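You operate a simulated robot arm through the tools that you are given. There is no shell and no other tool.

The job below is to be done with a simulated robot arm. You get a single attempt, and the scene is never put back.

JOB
Hook up the lower rod and test it at the air card's pressure.
Fine: yellow and green air couplers in by the card before the red air valve opens; run the rod out and home; shut the valve at the end; leave the other couplers in. Where these are worked on the way, their far stop is far enough and under half their travel is too little: red air valve.

Only the result counts: the job must be done as asked and must still hold three seconds after the hand-in. Knocking over, shifting, dropping, spilling or breaking anything else fails it.

ROBOT AND FRAMES
A 6-joint arm with a two-finger gripper, fixed in place. Base frame: the origin is at the foot of the arm, x ahead of it, y to its left, z up; the work surface is at about z = 882. Readings come in mm, rad, newtons and seconds.
Its first joint turns from -2.897 to 2.897 rad. Payload 3.43 kg.
Tool frame: the origin (TCP) lies between the finger pads and is the grasp point; the fingertips stand 20 mm ahead of it; z points along the fingers, y is the line along which they close. The gripper opens to 190 mm. The gripper's body begins 248 mm behind the TCP.
Orientation is that of the tool frame in the base frame, as [roll, pitch, yaw] about the fixed x, y, z axes, in that order (R = Rz(yaw) Ry(pitch) Rx(roll)). With the fingers straight down and closing along the base's y, the tool's x points along the base's -x, its y along +y and its z along -z.

CONTROLS
- The arm moves only by the tool servo_tool. Its argument "deltas" is a list of rows, each a list of 3 entries, a list of its own where there are three numbers: the turn, a rotation vector about the tool's x, y, z in units of 5 degrees (1.0 is 5 degrees), then the shift along the tool's x, y, z in units of 50 mm (1.0 is 50 mm), then the gripper command, from -1 (fully open) to 1 (shut), values between in proportion. In form: [[[wx, wy, wz], [x, y, z], grip], ...]. A call has 1 to 20 rows; each row shifts and turns the commanded pose from where the row before left it, along the tool's axes as they then stand. A call with a number of a shift or a turn outside -1 to 1 is refused whole. Rows are played at 5 a second. More than 50 mm and 0.15 rad between two rows, or a gripper value outside its range, and nothing of the call is played. Where a pose cannot be reached the arm comes as near as it can. A force on the tool above 40 N (or 10 N above the force at the start of the call, whichever is more), or a blocked arm, ends the call early, and 0.2 s more pass. The fingers move at their own pace (about 153 mm/s each) and stop on an object; they squeeze with about 27 N. The grip force told is the motor's: it shows also when the fingers shut on nothing. Time passes only in rows, and 0.2 s behind the last, so rows that do not move let the fingers close. It gives the time, the measured TCP pose, the force on the tool (base axes), the opening and the grip force at its end, in the units of the frame above (readings bear some noise), with the torque about the TCP (base axes, N m) and any sound that the robot's microphone picked up.
- Cameras (640 x 400 px; columns grow to the right, rows downward): "scene" is fixed at [50, -650.9, 1499.8]; the picture's right is [-0.32, -0.95, 0.00], its down [-0.56, 0.19, -0.81] and it looks along [0.77, -0.26, -0.59] (base axes); focal length 214 px, centre (320, 200). "wrist" rides on the gripper at [70, -8, -288] in the tool frame; the picture's right is [0.12, 0.99, 0.00], its down [-0.96, 0.12, -0.25] and it looks along [-0.25, 0.03, 0.97] (tool axes); focal length 261 px, centre (320, 200). There is no depth. A picture from a camera that has moved, and an enlarged one, comes with that camera's place and axes in the base frame and with its lens.
- capture(camera): a new picture of that camera. It takes no simulated time.
- slide_trunk(by): slides the trunk up (or, below 0, down) by that many mm; the arm rides with it, the base frame stays. It gives what a move gives, with no picture.
- close_up(camera, box): a new picture of the part [left, top, right, bottom] of that camera's present view, enlarged. It takes no simulated time.
- hand_in(): hands the job in; it is judged then, once.

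Nothing tells you positions but the pictures and the camera data. Unless the task says otherwise, let go and move clear before handing in.

The tools are called after "Request:" as a command line: name --argument value ..., lists and objects as JSON in quotes. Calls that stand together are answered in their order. servo_tool: Moves the arm, as the interface text tells. Its arguments: {"type":"object","properties":{"deltas":{"type":"array","items":{"type":"array"}}},"required":["deltas"]} The other tools are called the same way: slide_trunk (by) slides the trunk up or down; capture (camera) takes a picture; close_up (camera, box) takes an enlarged picture of a part of a camera's view; hand_in () hands the job in.

At the start:

```text
time_s: 0.0
tcp_pos: [361.7, -508.5, 1451.8]
ee_rot: [3.141, 0.0, 3.141]
ft_force: [0.2, 0.3, 1.3]
moment: [0.01, 0.02, 0.02]
finger_gap: 190.0
grasp_force: 0.1
trunk travel left (down, up): [-375.0, 65.0]
```

scene: 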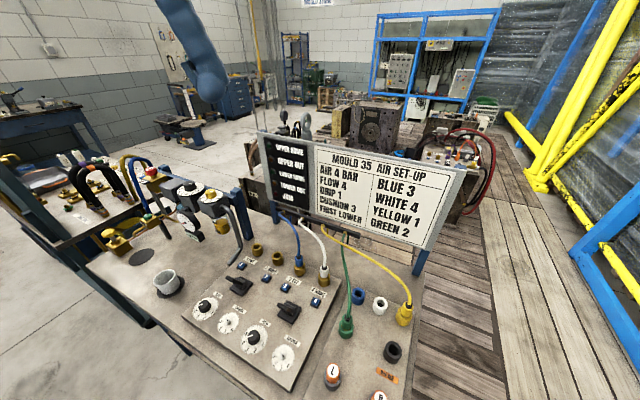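
wrist: 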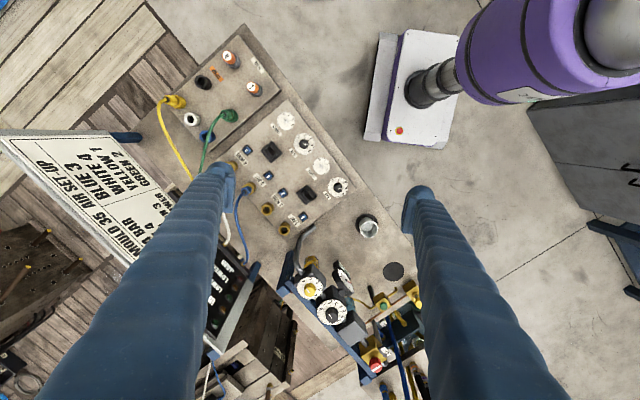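

I see a card board "MOULD 35 AIR SET-UP" with couplers (blue, white plugged in on the panel; yellow and green parked), a dial panel, and an air regulator unit to the left. First I look closely at each part.

Request:
close_up --camera "scene" --box '[250, 120, 480, 260]'

Request:
close_up --camera "scene" --box '[180, 230, 340, 390]'

Request:
close_up --camera "scene" --box '[300, 260, 440, 400]'

Request:
close_up --camera "scene" --box '[40, 140, 260, 300]'

Request:
close_up --camera "wrist" --box '[150, 30, 400, 200]'

Request:
close_up --camera "wrist" --box '[200, 200, 450, 400]'

```text
2.78 times, centred on (365, 190) of scene
camera zoom: at [50.0, -650.9, 1499.8], right [-0.32, -0.95, 0.0], down [-0.56, 0.19, -0.81], along [0.77, -0.26, -0.59], focal length 597 px, centre (195, 228)
```

zoom: 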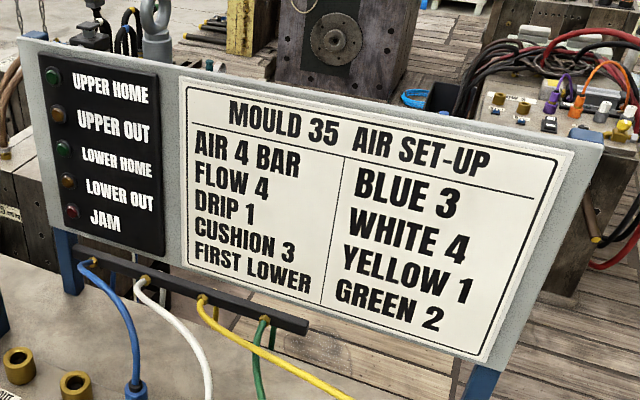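

```text
2.50 times, centred on (260, 310) of scene
camera zoom: at [50.0, -650.9, 1499.8], right [-0.32, -0.95, 0.0], down [-0.56, 0.19, -0.81], along [0.77, -0.26, -0.59], focal length 536 px, centre (470, -75)
```

zoom: 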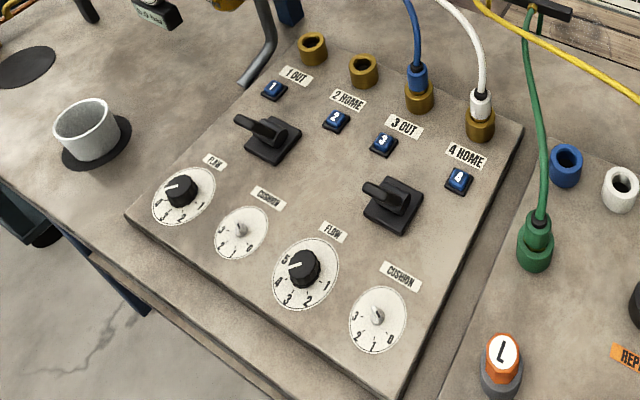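

```text
2.86 times, centred on (370, 330) of scene
camera zoom: at [50.0, -650.9, 1499.8], right [-0.32, -0.95, 0.0], down [-0.56, 0.19, -0.81], along [0.77, -0.26, -0.59], focal length 613 px, centre (177, -171)
```

zoom: 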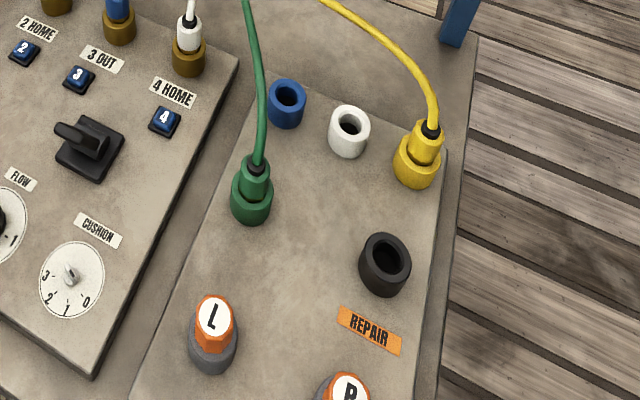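

```text
2.50 times, centred on (150, 220) of scene
camera zoom: at [50.0, -650.9, 1499.8], right [-0.32, -0.95, 0.0], down [-0.56, 0.19, -0.81], along [0.77, -0.26, -0.59], focal length 536 px, centre (745, 150)
```

zoom: 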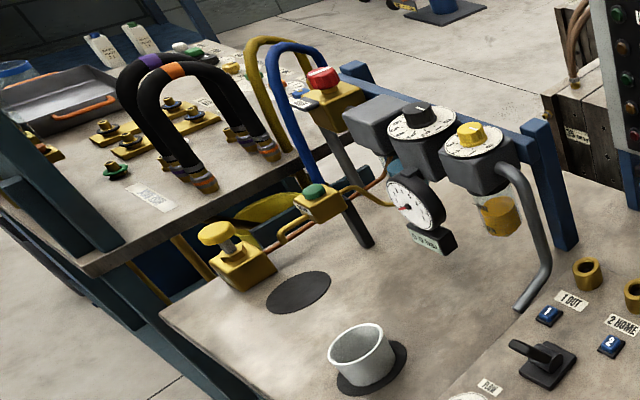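

```text
2.35 times, centred on (275, 115) of wrist
camera zoom: at [291.7, -516.3, 1739.5], right [-0.12, 0.99, 0.0], down [0.96, 0.12, 0.25], along [0.25, 0.03, -0.97], focal length 613 px, centre (426, 400)
```

zoom: 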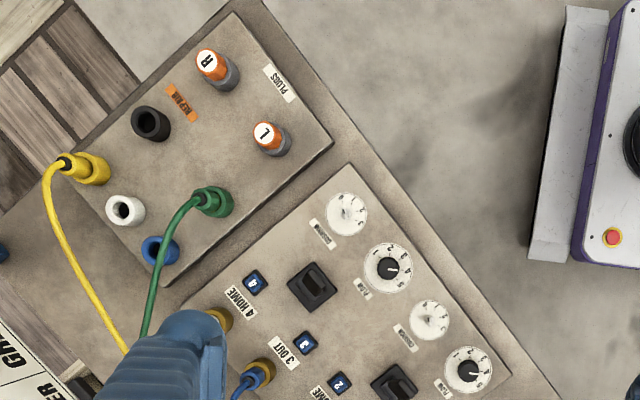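

```text
2.00 times, centred on (325, 300) of wrist
camera zoom: at [291.7, -516.3, 1739.5], right [-0.12, 0.99, 0.0], down [0.96, 0.12, 0.25], along [0.25, 0.03, -0.97], focal length 521 px, centre (310, 0)
```

zoom: 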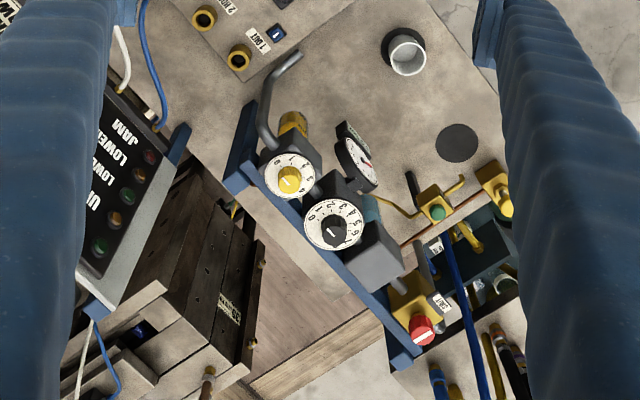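

The card reads 4 bar, yellow to 1, green to 2; blue and white are already in 3 and 4. Now I look closer at the valve, regulator and ports.

Request:
close_up --camera "scene" --box '[140, 155, 250, 245]'

Request:
close_up --camera "scene" --box '[90, 150, 170, 260]'

Request:
close_up --camera "scene" --box '[220, 235, 340, 315]'

Request:
close_up --camera "wrist" --box '[290, 250, 400, 390]'

Request:
close_up --camera "wrist" --box '[240, 100, 360, 240]'

Request:
close_up --camera "scene" --box '[230, 100, 330, 200]'

```text
4.44 times, centred on (195, 200) of scene
camera zoom: at [50.0, -650.9, 1499.8], right [-0.32, -0.95, 0.0], down [-0.56, 0.19, -0.81], along [0.77, -0.26, -0.59], focal length 953 px, centre (876, 200)
```

zoom: 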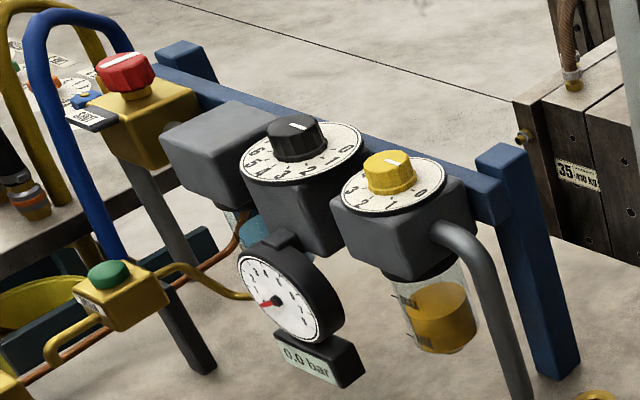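

```text
3.64 times, centred on (130, 205) of scene
camera zoom: at [50.0, -650.9, 1499.8], right [-0.32, -0.95, 0.0], down [-0.56, 0.19, -0.81], along [0.77, -0.26, -0.59], focal length 780 px, centre (1011, 182)
```

zoom: 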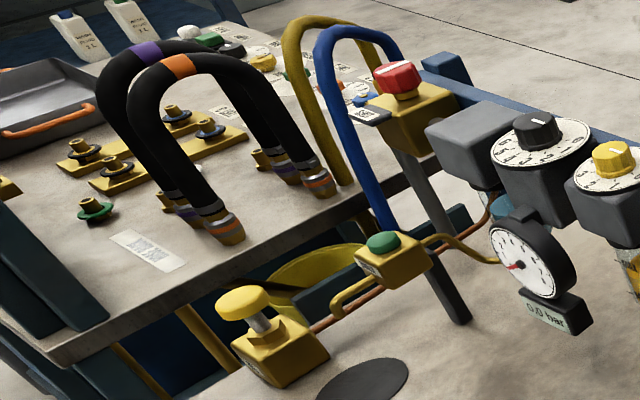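

```text
5.00 times, centred on (280, 275) of scene
camera zoom: at [50.0, -650.9, 1499.8], right [-0.32, -0.95, 0.0], down [-0.56, 0.19, -0.81], along [0.77, -0.26, -0.59], focal length 1072 px, centre (520, -175)
```

zoom: 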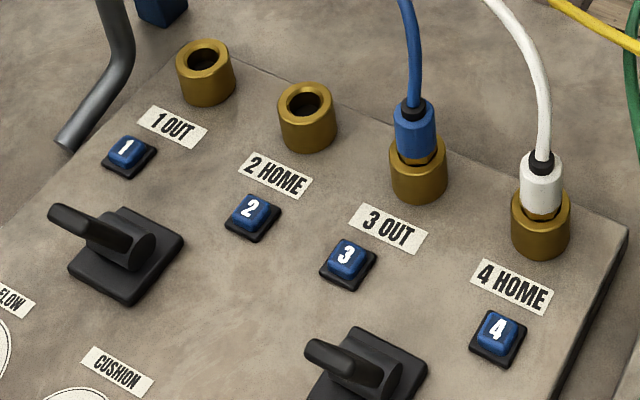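

```text
2.86 times, centred on (345, 320) of wrist
camera zoom: at [291.7, -516.3, 1739.5], right [-0.12, 0.99, 0.0], down [0.96, 0.12, 0.25], along [0.25, 0.03, -0.97], focal length 745 px, centre (249, -143)
```

zoom: 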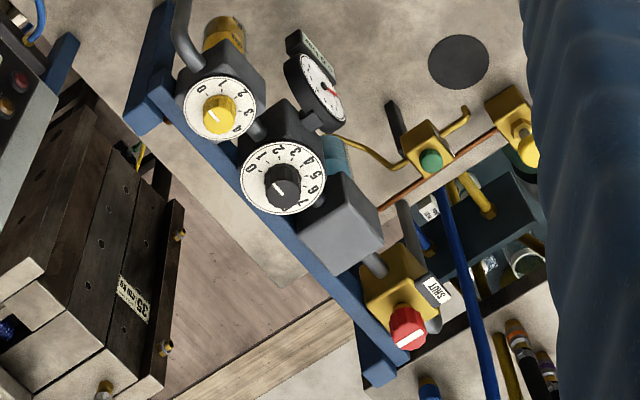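

```text
2.86 times, centred on (300, 170) of wrist
camera zoom: at [291.7, -516.3, 1739.5], right [-0.12, 0.99, 0.0], down [0.96, 0.12, 0.25], along [0.25, 0.03, -0.97], focal length 745 px, centre (377, 286)
```

zoom: 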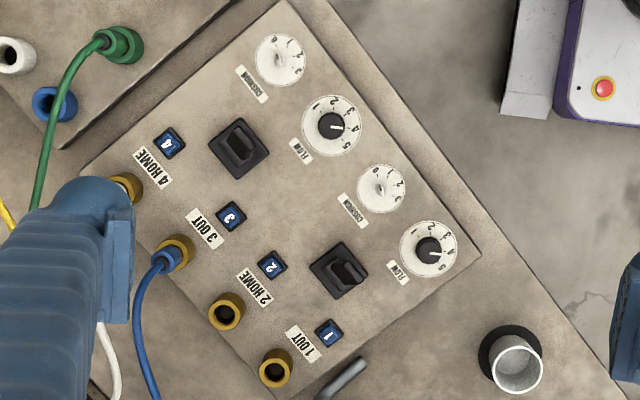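

```text
4.00 times, centred on (280, 150) of scene
camera zoom: at [50.0, -650.9, 1499.8], right [-0.32, -0.95, 0.0], down [-0.56, 0.19, -0.81], along [0.77, -0.26, -0.59], focal length 858 px, centre (480, 400)
```

zoom: 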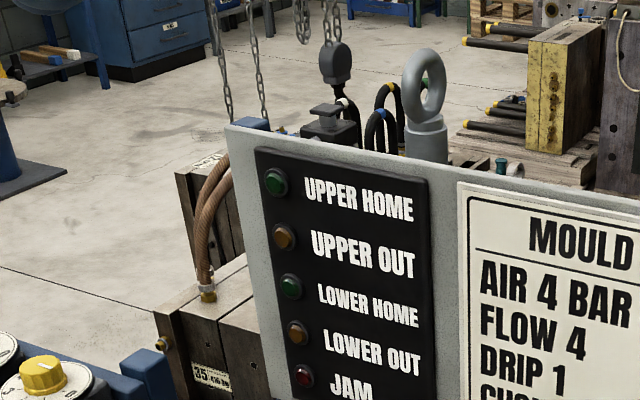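

Couplers 1–4 run in a diagonal row; the red knob, regulator (black, 0–7, now 0) and drip knob sit on a stand around x 700–960. I'll lower the trunk and take a closer look.

Request:
slide_trunk --by -200

Request:
capture --camera "wrist"

Request:
capture --camera "scene"

```text
time_s: 2.2
tcp_pos: [362.4, -507.3, 1252.0]
ee_rot: [3.141, 0.0, 3.141]
ft_force: [-0.2, 0.0, -0.4]
moment: [-0.06, -0.04, -0.01]
finger_gap: 190.1
grasp_force: 0.0
trunk travel left (down, up): [-175.0, 265.0]
```

```text
taken
camera wrist: at [291.5, -516.2, 1540.2], right [-0.12, 0.99, 0.0], down [0.96, 0.12, 0.25], along [0.25, 0.03, -0.97], focal length 261 px, centre (320, 200)
```

wrist: 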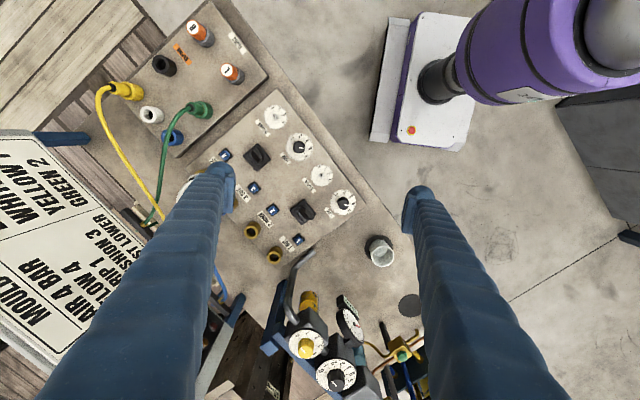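

```text
taken
```

scene: 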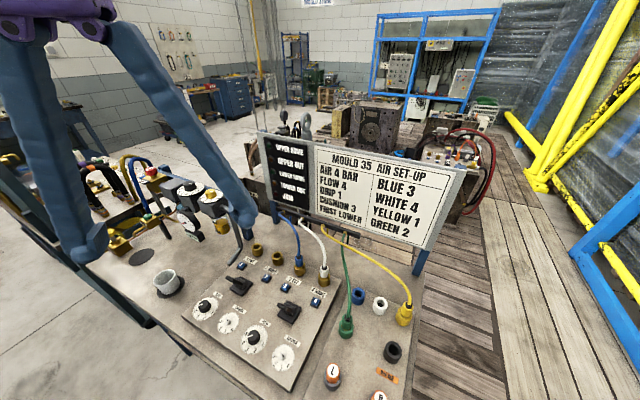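

Next I rotate the tool so the fingers close along the port row, then look from above the couplers.

Request:
servo_tool --deltas '[[[0, 0, 0.92], [0, 0, 0], -1], [[0, 0, 0.92], [0, 0, 0], -1], [[0, 0, 0.92], [0, 0, 0], -1], [[0, 0, 0.92], [0, 0, 0], -1], [[0, 0, 0.92], [0, 0, 0], -1], [[0, 0, 0.92], [0, 0, 0], -1], [[0, 0, 0.92], [0, 0, 0], -1], [[0, 0, 0.92], [0, 0, 0], -1], [[0, 0, 0.92], [0, 0, 0], -1], [[0, 0, 0.92], [0, 0, 0], -1]]'

Request:
capture --camera "wrist"

```text
time_s: 4.4
tcp_pos: [362.4, -508.8, 1252.6]
ee_rot: [3.141, -0.002, 2.337]
ft_force: [-0.2, 0.4, 0.0]
moment: [0.0, -0.02, 0.0]
finger_gap: 189.8
grasp_force: 0.0
trunk travel left (down, up): [-175.0, 265.0]
```

```text
taken
camera wrist: at [307.0, -463.1, 1539.9], right [0.63, 0.77, 0.0], down [0.75, -0.61, 0.25], along [0.19, -0.16, -0.97], focal length 261 px, centre (320, 200)
```

wrist: 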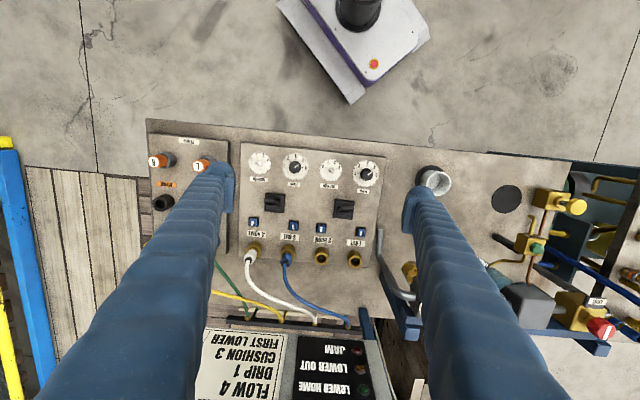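

The tool is aligned with the row (yaw ≈ 44°). Now I move above the parked green/yellow couplers for a precise look.

Request:
servo_tool --deltas '[[[0, 0, 0], [-0.485, -0.87, 0], -1], [[0, 0, 0], [-0.485, -0.87, 0], -1], [[0, 0, 0], [-0.485, -0.87, 0], -1], [[0, 0, 0], [-0.485, -0.87, 0], -1], [[0, 0, 0], [-0.485, -0.87, 0], -1], [[0, 0, 0], [-0.485, -0.87, 0], -1], [[0, 0, 0], [0, 0, 0], -1]]'

Request:
capture --camera "wrist"

Request:
capture --camera "scene"

```text
time_s: 6.0
tcp_pos: [274.2, -795.6, 1251.3]
ee_rot: [3.141, 0.001, 2.338]
ft_force: [-0.2, -0.1, -0.3]
moment: [0.19, -0.06, -0.05]
finger_gap: 190.0
grasp_force: 0.0
trunk travel left (down, up): [-175.0, 265.0]
```

```text
taken
camera wrist: at [218.8, -750.9, 1539.9], right [0.63, 0.78, 0.0], down [0.75, -0.61, 0.25], along [0.19, -0.16, -0.97], focal length 261 px, centre (320, 200)
```

wrist: 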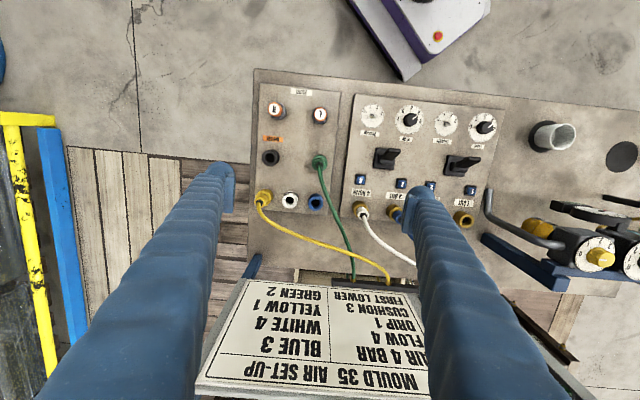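

```text
taken
```

scene: 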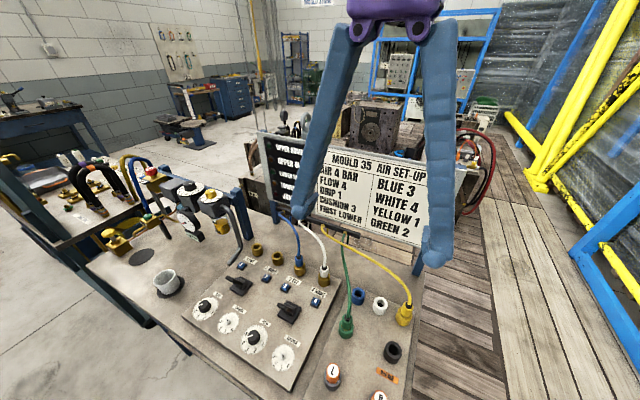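

Request:
close_up --camera "wrist" --box '[240, 80, 400, 290]'

Request:
close_up --camera "wrist" --box '[340, 90, 500, 240]'

Request:
close_up --camera "scene" --box '[330, 250, 430, 350]'

```text
1.90 times, centred on (320, 185) of wrist
camera zoom: at [218.8, -750.9, 1539.9], right [0.63, 0.78, 0.0], down [0.75, -0.61, 0.25], along [0.19, -0.16, -0.97], focal length 496 px, centre (320, 229)
```

zoom: 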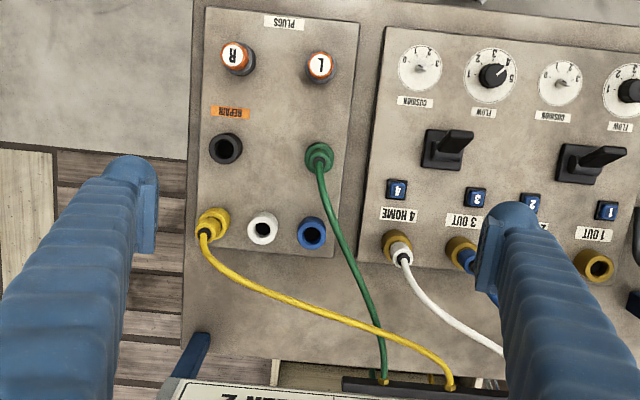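

```text
2.67 times, centred on (420, 165) of wrist
camera zoom: at [218.8, -750.9, 1539.9], right [0.63, 0.78, 0.0], down [0.75, -0.61, 0.25], along [0.19, -0.16, -0.97], focal length 695 px, centre (53, 293)
```

zoom: 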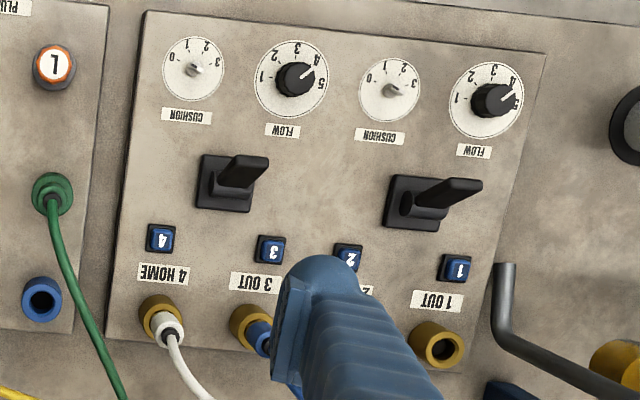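

```text
4.00 times, centred on (380, 300) of scene
camera zoom: at [50.0, -650.9, 1499.8], right [-0.32, -0.95, 0.0], down [-0.56, 0.19, -0.81], along [0.77, -0.26, -0.59], focal length 858 px, centre (80, -200)
```

zoom: 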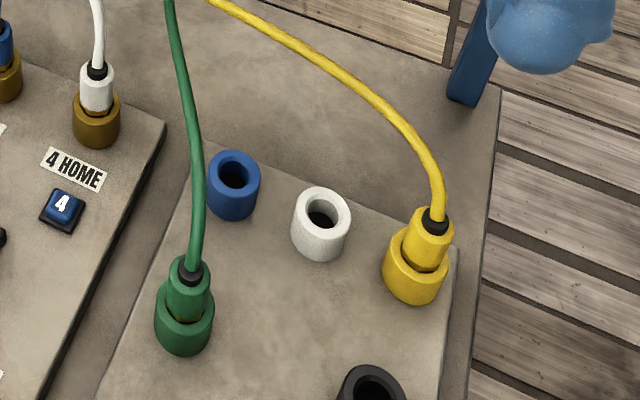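

The parked couplers: green ≈ (270,-795), yellow ≈ (250,-956), plug tops about z 955, socket rims ≈ 925. Yellow first, since it is at the reach limit; I move above it.

Request:
servo_tool --deltas '[[[0, 0, 0], [-0.47, -0.635, 0.2], -0.5], [[0, 0, 0], [-0.47, -0.635, 0.2], -0.5], [[0, 0, 0], [-0.47, -0.635, 0.2], -0.3], [[0, 0, 0], [-0.47, -0.635, 0.2], -0.3], [[0, 0, 0], [0, 0, 0], -0.3]]'

Request:
capture --camera "wrist"

Request:
close_up --camera "scene" --box '[340, 200, 460, 340]'

```text
time_s: 7.2
tcp_pos: [237.2, -892.5, 1193.8]
ee_rot: [-3.141, -0.001, 2.34]
ft_force: [0.6, -1.1, -1.1]
moment: [0.13, -0.03, 0.02]
finger_gap: 123.2
grasp_force: 0.1
out of reach, approached as far as the arm can: row 2, 3, 4
trunk travel left (down, up): [-175.0, 265.0]
```

```text
taken
camera wrist: at [182.2, -847.4, 1482.1], right [0.63, 0.78, 0.0], down [0.75, -0.61, 0.25], along [0.19, -0.16, -0.97], focal length 261 px, centre (320, 200)
```

wrist: 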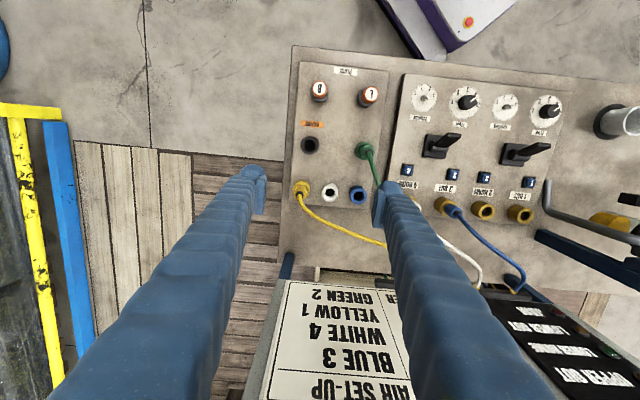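

```text
2.86 times, centred on (400, 270) of scene
camera zoom: at [50.0, -650.9, 1499.8], right [-0.32, -0.95, 0.0], down [-0.56, 0.19, -0.81], along [0.77, -0.26, -0.59], focal length 613 px, centre (91, 0)
```

zoom: 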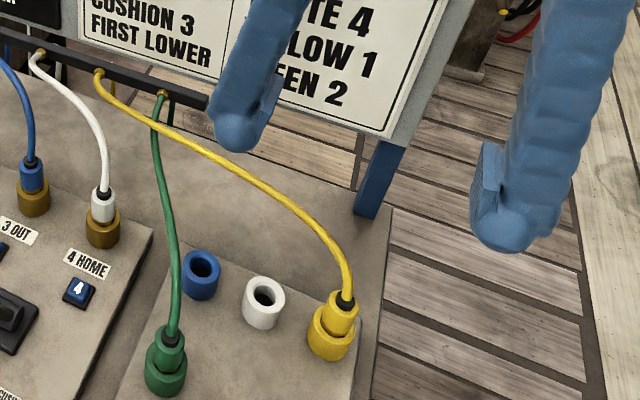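

The reach ran short at this trunk height; I'll lower the trunk and test how far out the arm gets.

Request:
slide_trunk --by -100

Request:
servo_tool --deltas '[[[0, 0, 0], [-0.3, -0.3, 0], -0.3], [[0, 0, 0], [-0.3, -0.3, 0], -0.3], [[0, 0, 0], [0, 0, 0], -0.3]]'

```text
time_s: 8.5
tcp_pos: [237.0, -890.7, 1095.1]
ee_rot: [-3.139, -0.001, 2.34]
ft_force: [0.4, 0.3, 0.1]
moment: [0.02, -0.01, -0.02]
finger_gap: 123.5
grasp_force: 0.1
trunk travel left (down, up): [-75.0, 365.0]
```

```text
time_s: 9.3
tcp_pos: [233.3, -896.1, 1087.6]
ee_rot: [-3.139, 0.0, 2.338]
ft_force: [0.0, 0.2, 0.2]
moment: [0.04, -0.02, 0.02]
finger_gap: 123.6
grasp_force: 0.1
out of reach, approached as far as the arm can: row 1, 2
trunk travel left (down, up): [-75.0, 365.0]
```

The reach grows when the arm hangs lower relative to the trunk, so I raise the trunk and lower the arm.

Request:
slide_trunk --by 200

Request:
servo_tool --deltas '[[[0, 0, 0], [0, 0, 0.8], -0.3], [[0, 0, 0], [0, 0, 0.8], -0.3], [[0, 0, 0], [0, 0, 0.8], -0.3], [[0, 0, 0], [0, 0, 0.8], -0.3], [[0, 0, 0], [0, 0, 0.8], -0.3], [[0, 0, 0], [-0.3, -0.3, 0], -0.3], [[0, 0, 0], [-0.3, -0.3, 0], -0.3], [[0, 0, 0], [0, 0, 0], -0.3]]'

```text
time_s: 11.5
tcp_pos: [232.9, -896.3, 1287.8]
ee_rot: [-3.142, 0.001, 2.339]
ft_force: [0.6, 0.0, -0.8]
moment: [0.0, 0.0, -0.01]
finger_gap: 123.3
grasp_force: 0.1
trunk travel left (down, up): [-275.0, 165.0]
```

```text
time_s: 13.3
tcp_pos: [227.3, -905.8, 1270.1]
ee_rot: [-3.139, 0.001, 2.337]
ft_force: [-0.1, -0.4, 0.7]
moment: [-0.01, 0.01, -0.02]
finger_gap: 123.5
grasp_force: 0.0
out of reach, approached as far as the arm can: row 1, 2, 3, 4, 5, 6, 7
trunk travel left (down, up): [-275.0, 165.0]
```

The commanded pose seems to be beyond reach; I pull it inward and check where the arm really follows.

Request:
servo_tool --deltas '[[[0, 0, 0], [0.6, 0.6, 0], -0.3], [[0, 0, 0], [0.6, 0.6, 0], -0.3], [[0, 0, 0], [0, 0, 0], -0.3]]'

Request:
capture --camera "scene"

```text
time_s: 14.1
tcp_pos: [229.8, -824.0, 1265.2]
ee_rot: [3.14, -0.004, 2.341]
ft_force: [-0.1, -2.1, -2.1]
moment: [0.47, 0.07, 0.01]
finger_gap: 123.5
grasp_force: 0.2
trunk travel left (down, up): [-275.0, 165.0]
```

```text
taken
```

scene: 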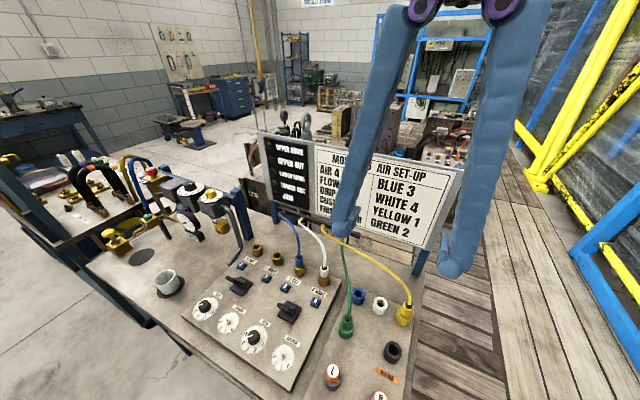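

Commands start from the reached pose, good. Now I go down here first, then outward.

Request:
servo_tool --deltas '[[[0, 0, 0], [0, 0, 0.7], -0.3], [[0, 0, 0], [0, 0, 0.7], -0.3], [[0, 0, 0], [0, 0, 0.7], -0.3], [[0, 0, 0], [0, 0, 0.7], -0.3], [[0, 0, 0], [0, 0, 0.7], -0.3], [[0, 0, 0], [0, 0, 0], -0.3]]'

Request:
capture --camera "scene"

Request:
capture --camera "wrist"

```text
time_s: 15.5
tcp_pos: [230.5, -819.8, 1094.2]
ee_rot: [-3.14, -0.001, 2.339]
ft_force: [-0.3, -0.3, -0.7]
moment: [0.06, -0.02, 0.01]
finger_gap: 123.7
grasp_force: 0.0
trunk travel left (down, up): [-275.0, 165.0]
```

```text
taken
```

scene: 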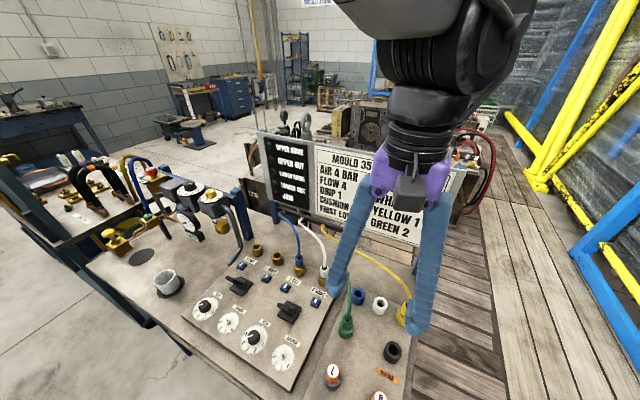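

```text
taken
camera wrist: at [175.1, -774.8, 1382.5], right [0.63, 0.78, 0.0], down [0.75, -0.61, 0.25], along [0.19, -0.16, -0.97], focal length 261 px, centre (320, 200)
```

wrist: 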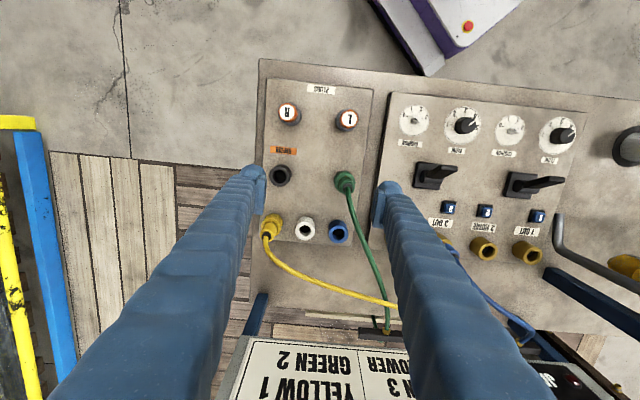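

Request:
close_up --camera "wrist" --box '[230, 80, 400, 280]'

Request:
close_up --camera "wrist" --box '[380, 90, 600, 280]'

```text
2.00 times, centred on (315, 180) of wrist
camera zoom: at [175.1, -774.8, 1382.5], right [0.63, 0.78, 0.0], down [0.75, -0.61, 0.25], along [0.19, -0.16, -0.97], focal length 521 px, centre (330, 240)
```

zoom: 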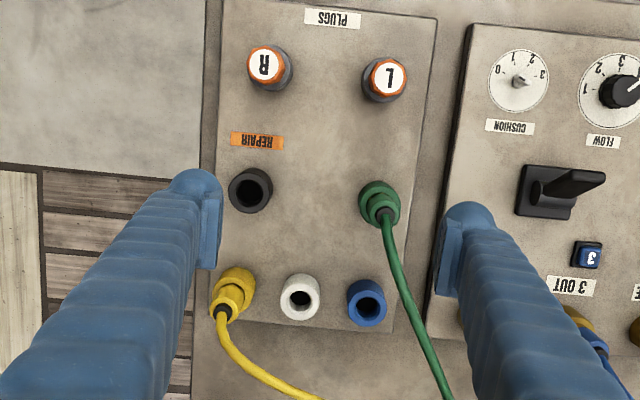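

```text
2.11 times, centred on (490, 185) of wrist
camera zoom: at [175.1, -774.8, 1382.5], right [0.63, 0.78, 0.0], down [0.75, -0.61, 0.25], along [0.19, -0.16, -0.97], focal length 549 px, centre (-38, 232)
```

zoom: 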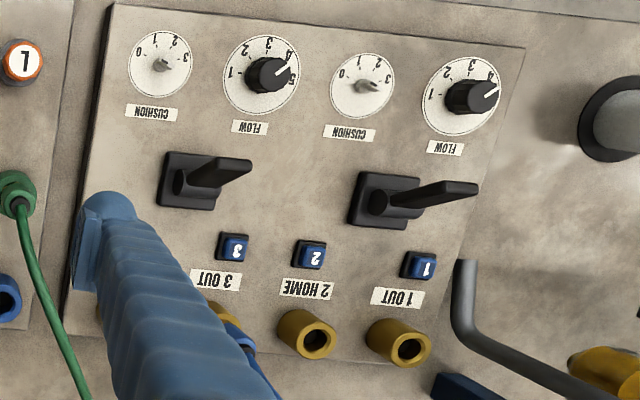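

Parking row spacing gives yellow at ≈ (248,-954). I test the reach there at this height.

Request:
servo_tool --deltas '[[[0, 0, 0], [-0.43, -0.32, 0], 0.3], [[0, 0, 0], [-0.43, -0.32, 0], 0.3], [[0, 0, 0], [-0.43, -0.32, 0], 0.3], [[0, 0, 0], [-0.43, -0.32, 0], 0.3], [[0, 0, 0], [-0.43, -0.32, 0], 0.3], [[0, 0, 0], [0, 0, 0], 0.3]]'

Request:
capture --camera "wrist"

```text
time_s: 16.9
tcp_pos: [246.3, -953.9, 1095.4]
ee_rot: [-3.141, 0.0, 2.337]
ft_force: [0.0, -0.1, -1.2]
moment: [0.11, -0.01, 0.04]
finger_gap: 66.5
grasp_force: 0.0
trunk travel left (down, up): [-275.0, 165.0]
```

```text
taken
camera wrist: at [191.2, -908.4, 1382.4], right [0.63, 0.78, 0.0], down [0.75, -0.61, 0.25], along [0.19, -0.16, -0.97], focal length 261 px, centre (320, 200)
```

wrist: 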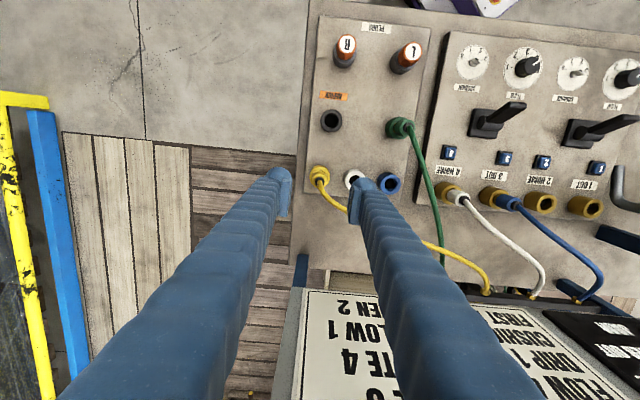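

Request:
close_up --camera "wrist" --box '[280, 140, 380, 240]'

Request:
close_up --camera "scene" --box '[360, 250, 440, 340]'

```text
4.00 times, centred on (330, 190) of wrist
camera zoom: at [191.2, -908.4, 1382.4], right [0.63, 0.78, 0.0], down [0.75, -0.61, 0.25], along [0.19, -0.16, -0.97], focal length 1043 px, centre (280, 240)
```

zoom: 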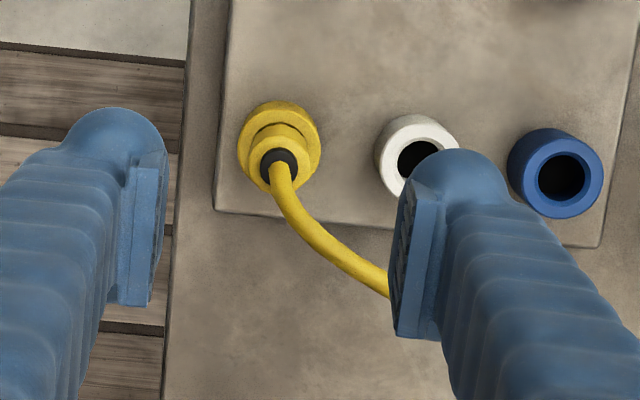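

```text
4.44 times, centred on (400, 295) of scene
camera zoom: at [50.0, -650.9, 1499.8], right [-0.32, -0.95, 0.0], down [-0.56, 0.19, -0.81], along [0.77, -0.26, -0.59], focal length 953 px, centre (-36, -222)
```

zoom: 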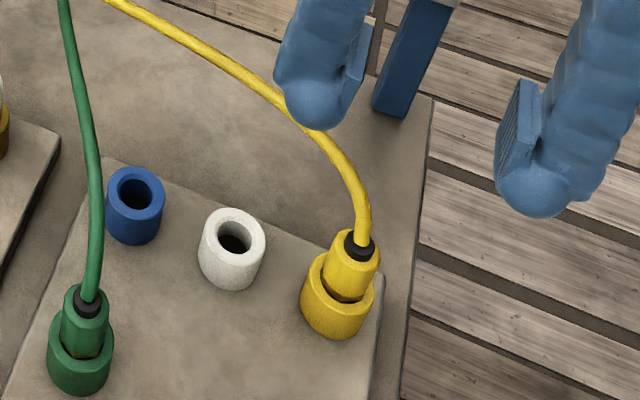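

Yellow plug refined to (250.5,-957.5). I descend on it with the fingers about 57 mm apart, tips stopping just above the parking socket rim.

Request:
servo_tool --deltas '[[[0, 0, 0], [-0.11, 0.01, 0], 0.4], [[0, 0, 0], [0, 0, 0.5], 0.4], [[0, 0, 0], [0, 0, 0.5], 0.4], [[0, 0, 0], [0, 0, 0.5], 0.4], [[0, 0, 0], [0, 0, 0.5], 0.4], [[0, 0, 0], [0, 0, 0.4], 0.4], [[0, 0, 0], [0, 0, 0.2], 0.4], [[0, 0, 0], [0, 0, 0], 0.4]]'

Request:
capture --camera "wrist"

Request:
close_up --camera "scene" --box '[340, 230, 460, 350]'

```text
time_s: 18.7
tcp_pos: [249.2, -957.9, 966.0]
ee_rot: [-3.14, 0.0, 2.338]
ft_force: [-0.5, -0.5, 0.7]
moment: [-0.01, 0.01, 0.03]
finger_gap: 57.2
grasp_force: 0.0
trunk travel left (down, up): [-275.0, 165.0]
```

```text
taken
camera wrist: at [195.1, -911.7, 1253.0], right [0.63, 0.78, 0.0], down [0.75, -0.61, 0.25], along [0.19, -0.16, -0.97], focal length 261 px, centre (320, 200)
```

wrist: 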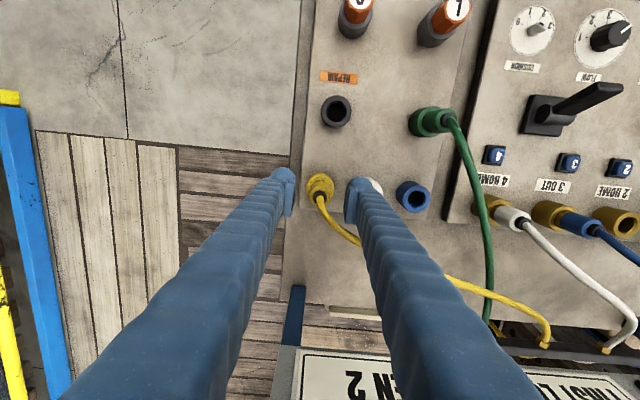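

```text
3.33 times, centred on (400, 290) of scene
camera zoom: at [50.0, -650.9, 1499.8], right [-0.32, -0.95, 0.0], down [-0.56, 0.19, -0.81], along [0.77, -0.26, -0.59], focal length 715 px, centre (53, -100)
```

zoom: 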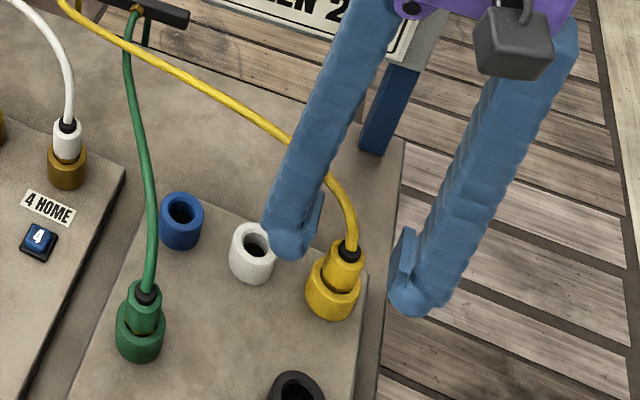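

Request:
servo_tool --deltas '[[[0, 0, 0], [0, 0, 0.2], 0.4], [[0, 0, 0], [0, 0, 0.12], 0.4], [[0, 0, 0], [0, 0, 0], 0.4]]'

Request:
close_up --camera "wrist" --box '[270, 140, 390, 240]'

Request:
close_up --camera "scene" --box '[360, 260, 440, 330]'

```text
time_s: 19.5
tcp_pos: [250.4, -957.5, 949.4]
ee_rot: [-3.138, 0.0, 2.34]
ft_force: [-0.4, 0.1, 0.7]
moment: [0.0, 0.0, -0.01]
finger_gap: 57.2
grasp_force: 0.0
trunk travel left (down, up): [-275.0, 165.0]
```

```text
4.00 times, centred on (330, 190) of wrist
camera zoom: at [195.4, -912.0, 1237.1], right [0.63, 0.78, 0.0], down [0.75, -0.61, 0.25], along [0.19, -0.16, -0.97], focal length 1043 px, centre (280, 240)
```

zoom: 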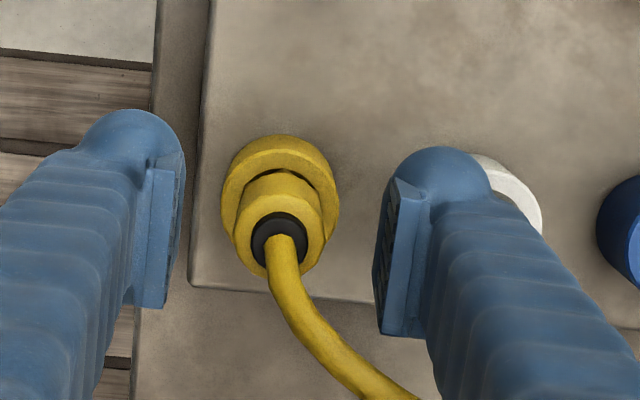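

```text
5.71 times, centred on (400, 295) of scene
camera zoom: at [50.0, -650.9, 1499.8], right [-0.32, -0.95, 0.0], down [-0.56, 0.19, -0.81], along [0.77, -0.26, -0.59], focal length 1226 px, centre (-137, -343)
```

zoom: 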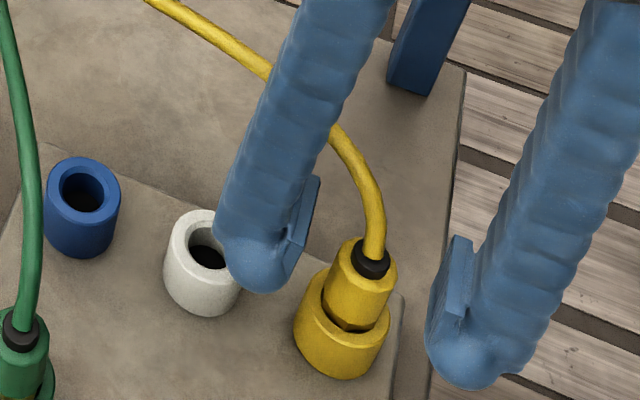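

Aligned; closing on the yellow plug and lifting gently.

Request:
servo_tool --deltas '[[[0, 0, 0], [0, 0, 0], 1], [[0, 0, 0], [0, 0, 0], 1], [[0, 0, 0], [0, 0, 0], 1], [[0, 0, 0], [0, 0, 0], 1]]'

Request:
close_up --camera "wrist" --box '[270, 140, 390, 240]'

```text
time_s: 20.5
tcp_pos: [250.9, -957.0, 949.2]
ee_rot: [3.142, 0.001, 2.339]
ft_force: [0.4, -0.1, 0.2]
moment: [0.0, -0.01, 0.0]
finger_gap: 24.3
grasp_force: 26.9
trunk travel left (down, up): [-275.0, 165.0]
```

```text
4.00 times, centred on (330, 190) of wrist
camera zoom: at [195.4, -912.1, 1237.2], right [0.63, 0.78, 0.0], down [0.75, -0.61, 0.25], along [0.19, -0.16, -0.97], focal length 1043 px, centre (280, 240)
```

zoom: 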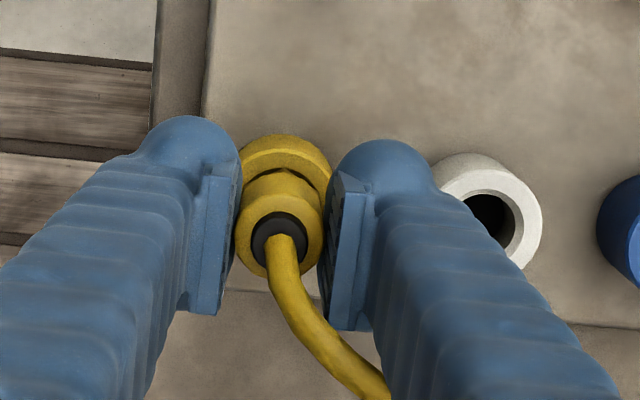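

Held (24 mm). Lifting in small steps and watching the force.

Request:
servo_tool --deltas '[[[0, 0, 0], [0, 0, -0.2], 1], [[0, 0, 0], [0, 0, -0.3], 1], [[0, 0, 0], [0, 0, -0.4], 1], [[0, 0, 0], [0, 0, -0.4], 1], [[0, 0, 0], [0, 0, 0], 1]]'

Request:
close_up --camera "wrist" --box '[260, 130, 420, 270]'

Request:
capture --camera "scene"

```text
time_s: 21.7
tcp_pos: [251.9, -957.1, 1014.3]
ee_rot: [3.142, 0.001, 2.339]
ft_force: [0.5, -0.1, 0.1]
moment: [-0.02, 0.01, 0.0]
finger_gap: 24.5
grasp_force: 27.1
trunk travel left (down, up): [-275.0, 165.0]
```

```text
2.86 times, centred on (340, 200) of wrist
camera zoom: at [195.8, -912.1, 1301.8], right [0.63, 0.78, 0.0], down [0.75, -0.61, 0.25], along [0.19, -0.16, -0.97], focal length 745 px, centre (263, 200)
```

zoom: 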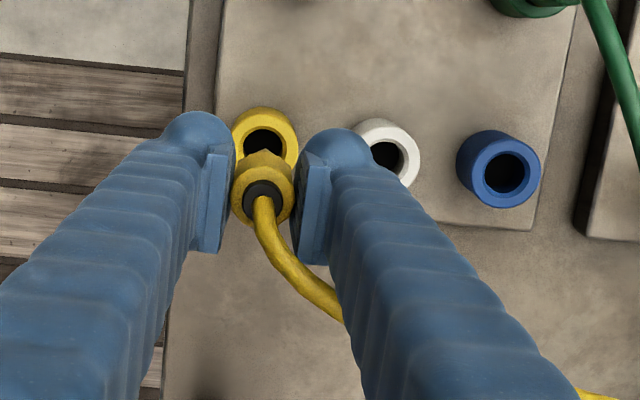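

```text
taken
```

scene: 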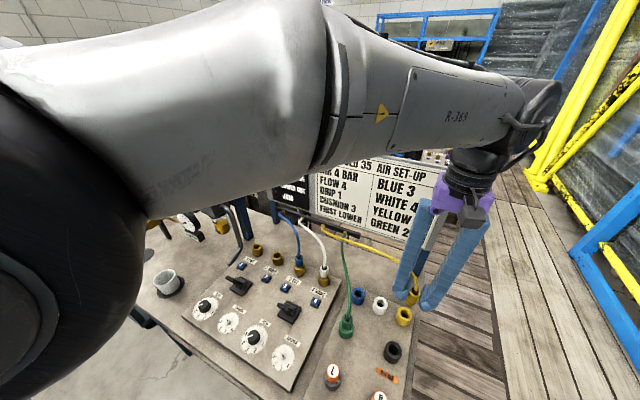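

Yellow is free. I lift a bit more while drawing in and carry it along the row toward port 1.

Request:
servo_tool --deltas '[[[0, 0, 0], [0.1, 0.3, -0.8], 1], [[0, 0, 0], [0.1, 0.5, -0.8], 1], [[0, 0, 0], [0.1, 0.8, -0.6], 1], [[0, 0, 0], [0, 0.9, 0], 1], [[0, 0, 0], [0, 0.9, 0], 1], [[0, 0, 0], [0, 0.9, 0], 1], [[0, 0, 0], [0, 0.9, 0], 1], [[0, 0, 0], [0, 0.9, 0], 1], [[0, 0, 0], [0, 0.9, 0], 1], [[0, 0, 0], [0, 0.9, 0], 1], [[0, 0, 0], [0, 0, 0], 1]]'

Request:
capture --camera "wrist"

Request:
capture --camera "scene"

```text
refused: row 3 steps farther than a row can; nothing moved
```

```text
taken
camera wrist: at [195.8, -912.1, 1301.8], right [0.63, 0.78, 0.0], down [0.75, -0.61, 0.25], along [0.19, -0.16, -0.97], focal length 261 px, centre (320, 200)
```

wrist: 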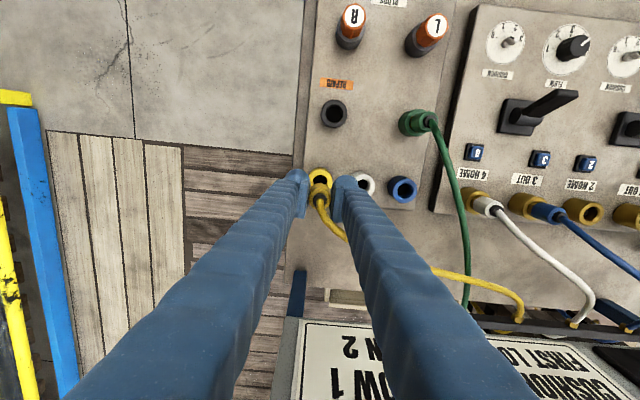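

```text
taken
```

scene: 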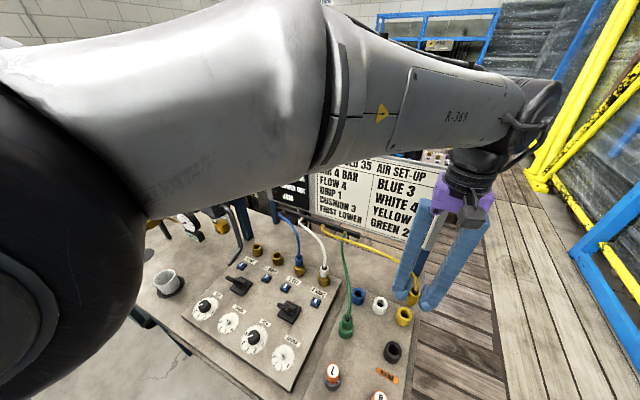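

Request:
servo_tool --deltas '[[[0, 0, 0], [0.1, 0.3, -0.8], 1], [[0, 0, 0], [0.1, 0.5, -0.8], 1], [[0, 0, 0], [0.1, 0.7, -0.5], 1], [[0, 0, 0], [0, 0.9, 0], 1], [[0, 0, 0], [0, 0.9, 0], 1], [[0, 0, 0], [0, 0.9, 0], 1], [[0, 0, 0], [0, 0.9, 0], 1], [[0, 0, 0], [0, 0.9, 0], 1], [[0, 0, 0], [0, 0.9, 0], 1], [[0, 0, 0], [0, 0.9, 0], 1], [[0, 0, 0], [0, 0, 0], 1]]'

Request:
capture --camera "wrist"

Request:
capture --camera "scene"

```text
time_s: 24.1
tcp_pos: [520.5, -675.0, 1120.8]
ee_rot: [-3.141, 0.002, 2.34]
ft_force: [-0.5, 0.0, -0.5]
moment: [-0.06, -0.05, 0.02]
finger_gap: 24.4
grasp_force: 27.1
trunk travel left (down, up): [-275.0, 165.0]
```

```text
taken
camera wrist: at [465.7, -629.4, 1408.0], right [0.63, 0.78, 0.0], down [0.75, -0.61, 0.25], along [0.19, -0.16, -0.97], focal length 261 px, centre (320, 200)
```

wrist: 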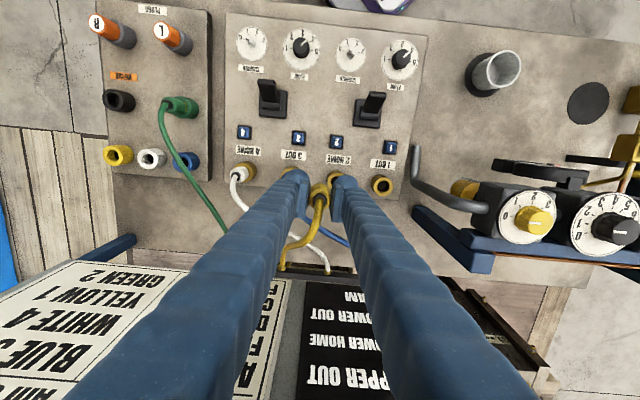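

```text
taken
```

scene: 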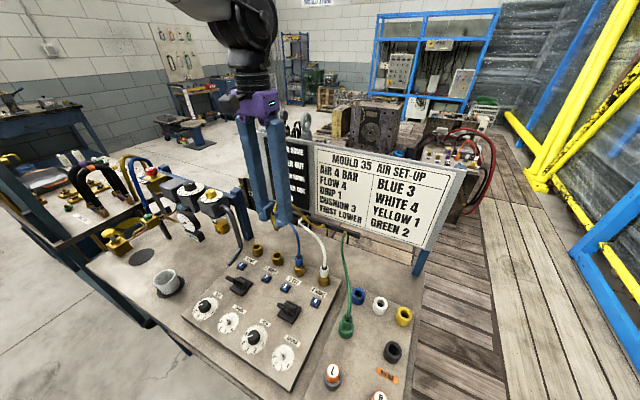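

Port 1 is visible right of the gripper at about (617,-602). I move over it at this height.

Request:
servo_tool --deltas '[[[0, 0, 0], [-0.1, 0.8, 0], 1], [[0, 0, 0], [-0.1, 0.8, 0], 1], [[0, 0, 0], [-0.08, 0.8, 0], 1], [[0, 0, 0], [0, 0, 0.5], 1], [[0, 0, 0], [0, 0, 0], 1], [[0, 0, 0], [0, 0, 0], 1]]'

Request:
capture --camera "wrist"

Request:
close_up --camera "wrist" --box '[260, 130, 420, 270]'

Request:
close_up --camera "scene" --box '[200, 180, 340, 300]'

```text
time_s: 25.5
tcp_pos: [617.0, -600.8, 1093.9]
ee_rot: [-3.138, 0.0, 2.338]
ft_force: [-0.3, 1.0, -0.1]
moment: [-0.07, 0.03, 0.03]
finger_gap: 24.0
grasp_force: 26.7
trunk travel left (down, up): [-275.0, 165.0]
```

```text
taken
camera wrist: at [562.3, -556.1, 1382.0], right [0.63, 0.78, 0.0], down [0.75, -0.61, 0.25], along [0.19, -0.16, -0.97], focal length 261 px, centre (320, 200)
```

wrist: 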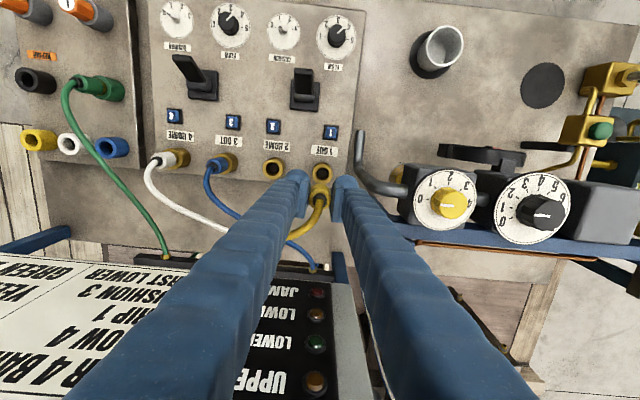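

```text
2.86 times, centred on (340, 200) of wrist
camera zoom: at [562.3, -556.1, 1382.0], right [0.63, 0.78, 0.0], down [0.75, -0.61, 0.25], along [0.19, -0.16, -0.97], focal length 745 px, centre (263, 200)
```

zoom: 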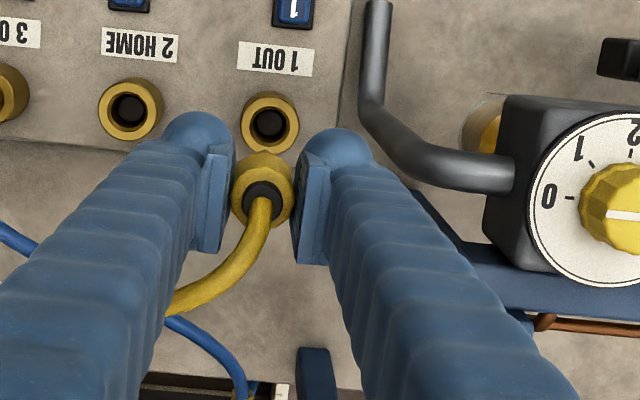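

```text
3.33 times, centred on (270, 240) of scene
camera zoom: at [50.0, -650.9, 1499.8], right [-0.32, -0.95, 0.0], down [-0.56, 0.19, -0.81], along [0.77, -0.26, -0.59], focal length 715 px, centre (487, 67)
```

zoom: 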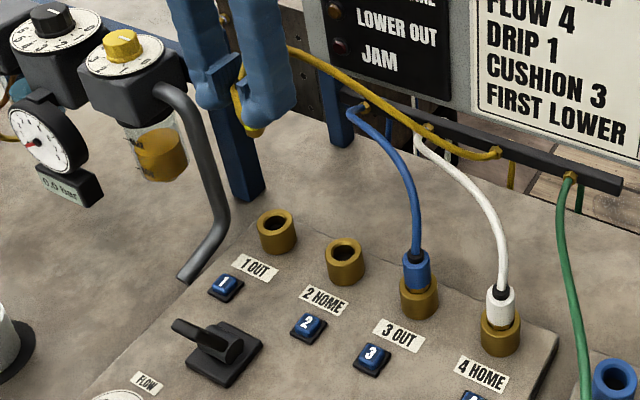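

Port 1 is just ahead; I correct by a few mm and descend to check alignment close up.

Request:
servo_tool --deltas '[[[0, 0, 0], [-0.05, 0.075, 0.4], 1], [[0, 0, 0], [0, 0, 0.6], 1], [[0, 0, 0], [0, 0, 0.6], 1], [[0, 0, 0], [0, 0, 0], 1], [[0, 0, 0], [0, 0, 0], 1]]'

Request:
close_up --camera "wrist" --box '[260, 130, 420, 270]'

Request:
close_up --camera "scene" --box '[210, 190, 310, 290]'

```text
time_s: 26.7
tcp_pos: [621.5, -601.7, 1013.5]
ee_rot: [-3.139, 0.0, 2.339]
ft_force: [0.3, -0.3, 0.1]
moment: [-0.06, 0.04, -0.02]
finger_gap: 24.1
grasp_force: 27.2
trunk travel left (down, up): [-275.0, 165.0]
```

```text
2.86 times, centred on (340, 200) of wrist
camera zoom: at [566.3, -555.8, 1301.8], right [0.63, 0.78, 0.0], down [0.75, -0.61, 0.25], along [0.19, -0.16, -0.97], focal length 745 px, centre (263, 200)
```

zoom: 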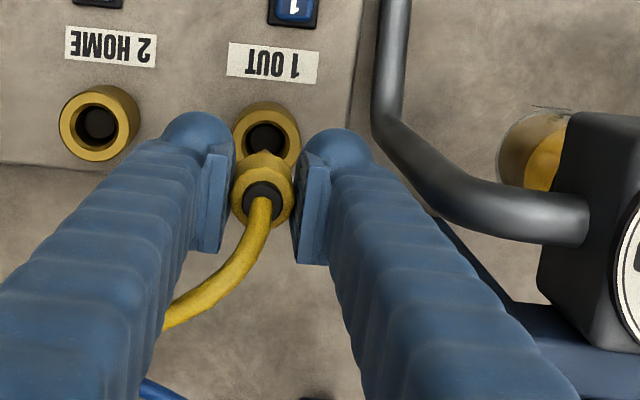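

```text
4.00 times, centred on (260, 240) of scene
camera zoom: at [50.0, -650.9, 1499.8], right [-0.32, -0.95, 0.0], down [-0.56, 0.19, -0.81], along [0.77, -0.26, -0.59], focal length 858 px, centre (560, 40)
```

zoom: 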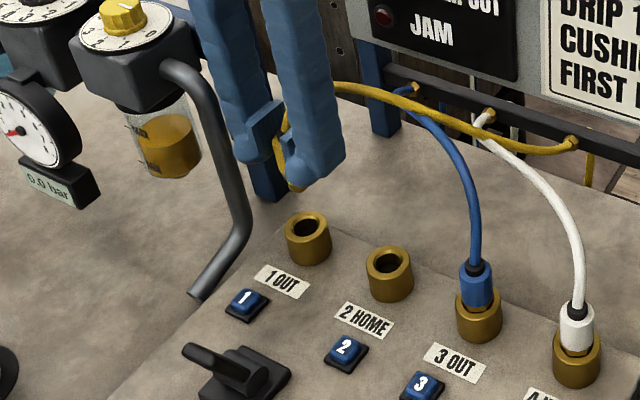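

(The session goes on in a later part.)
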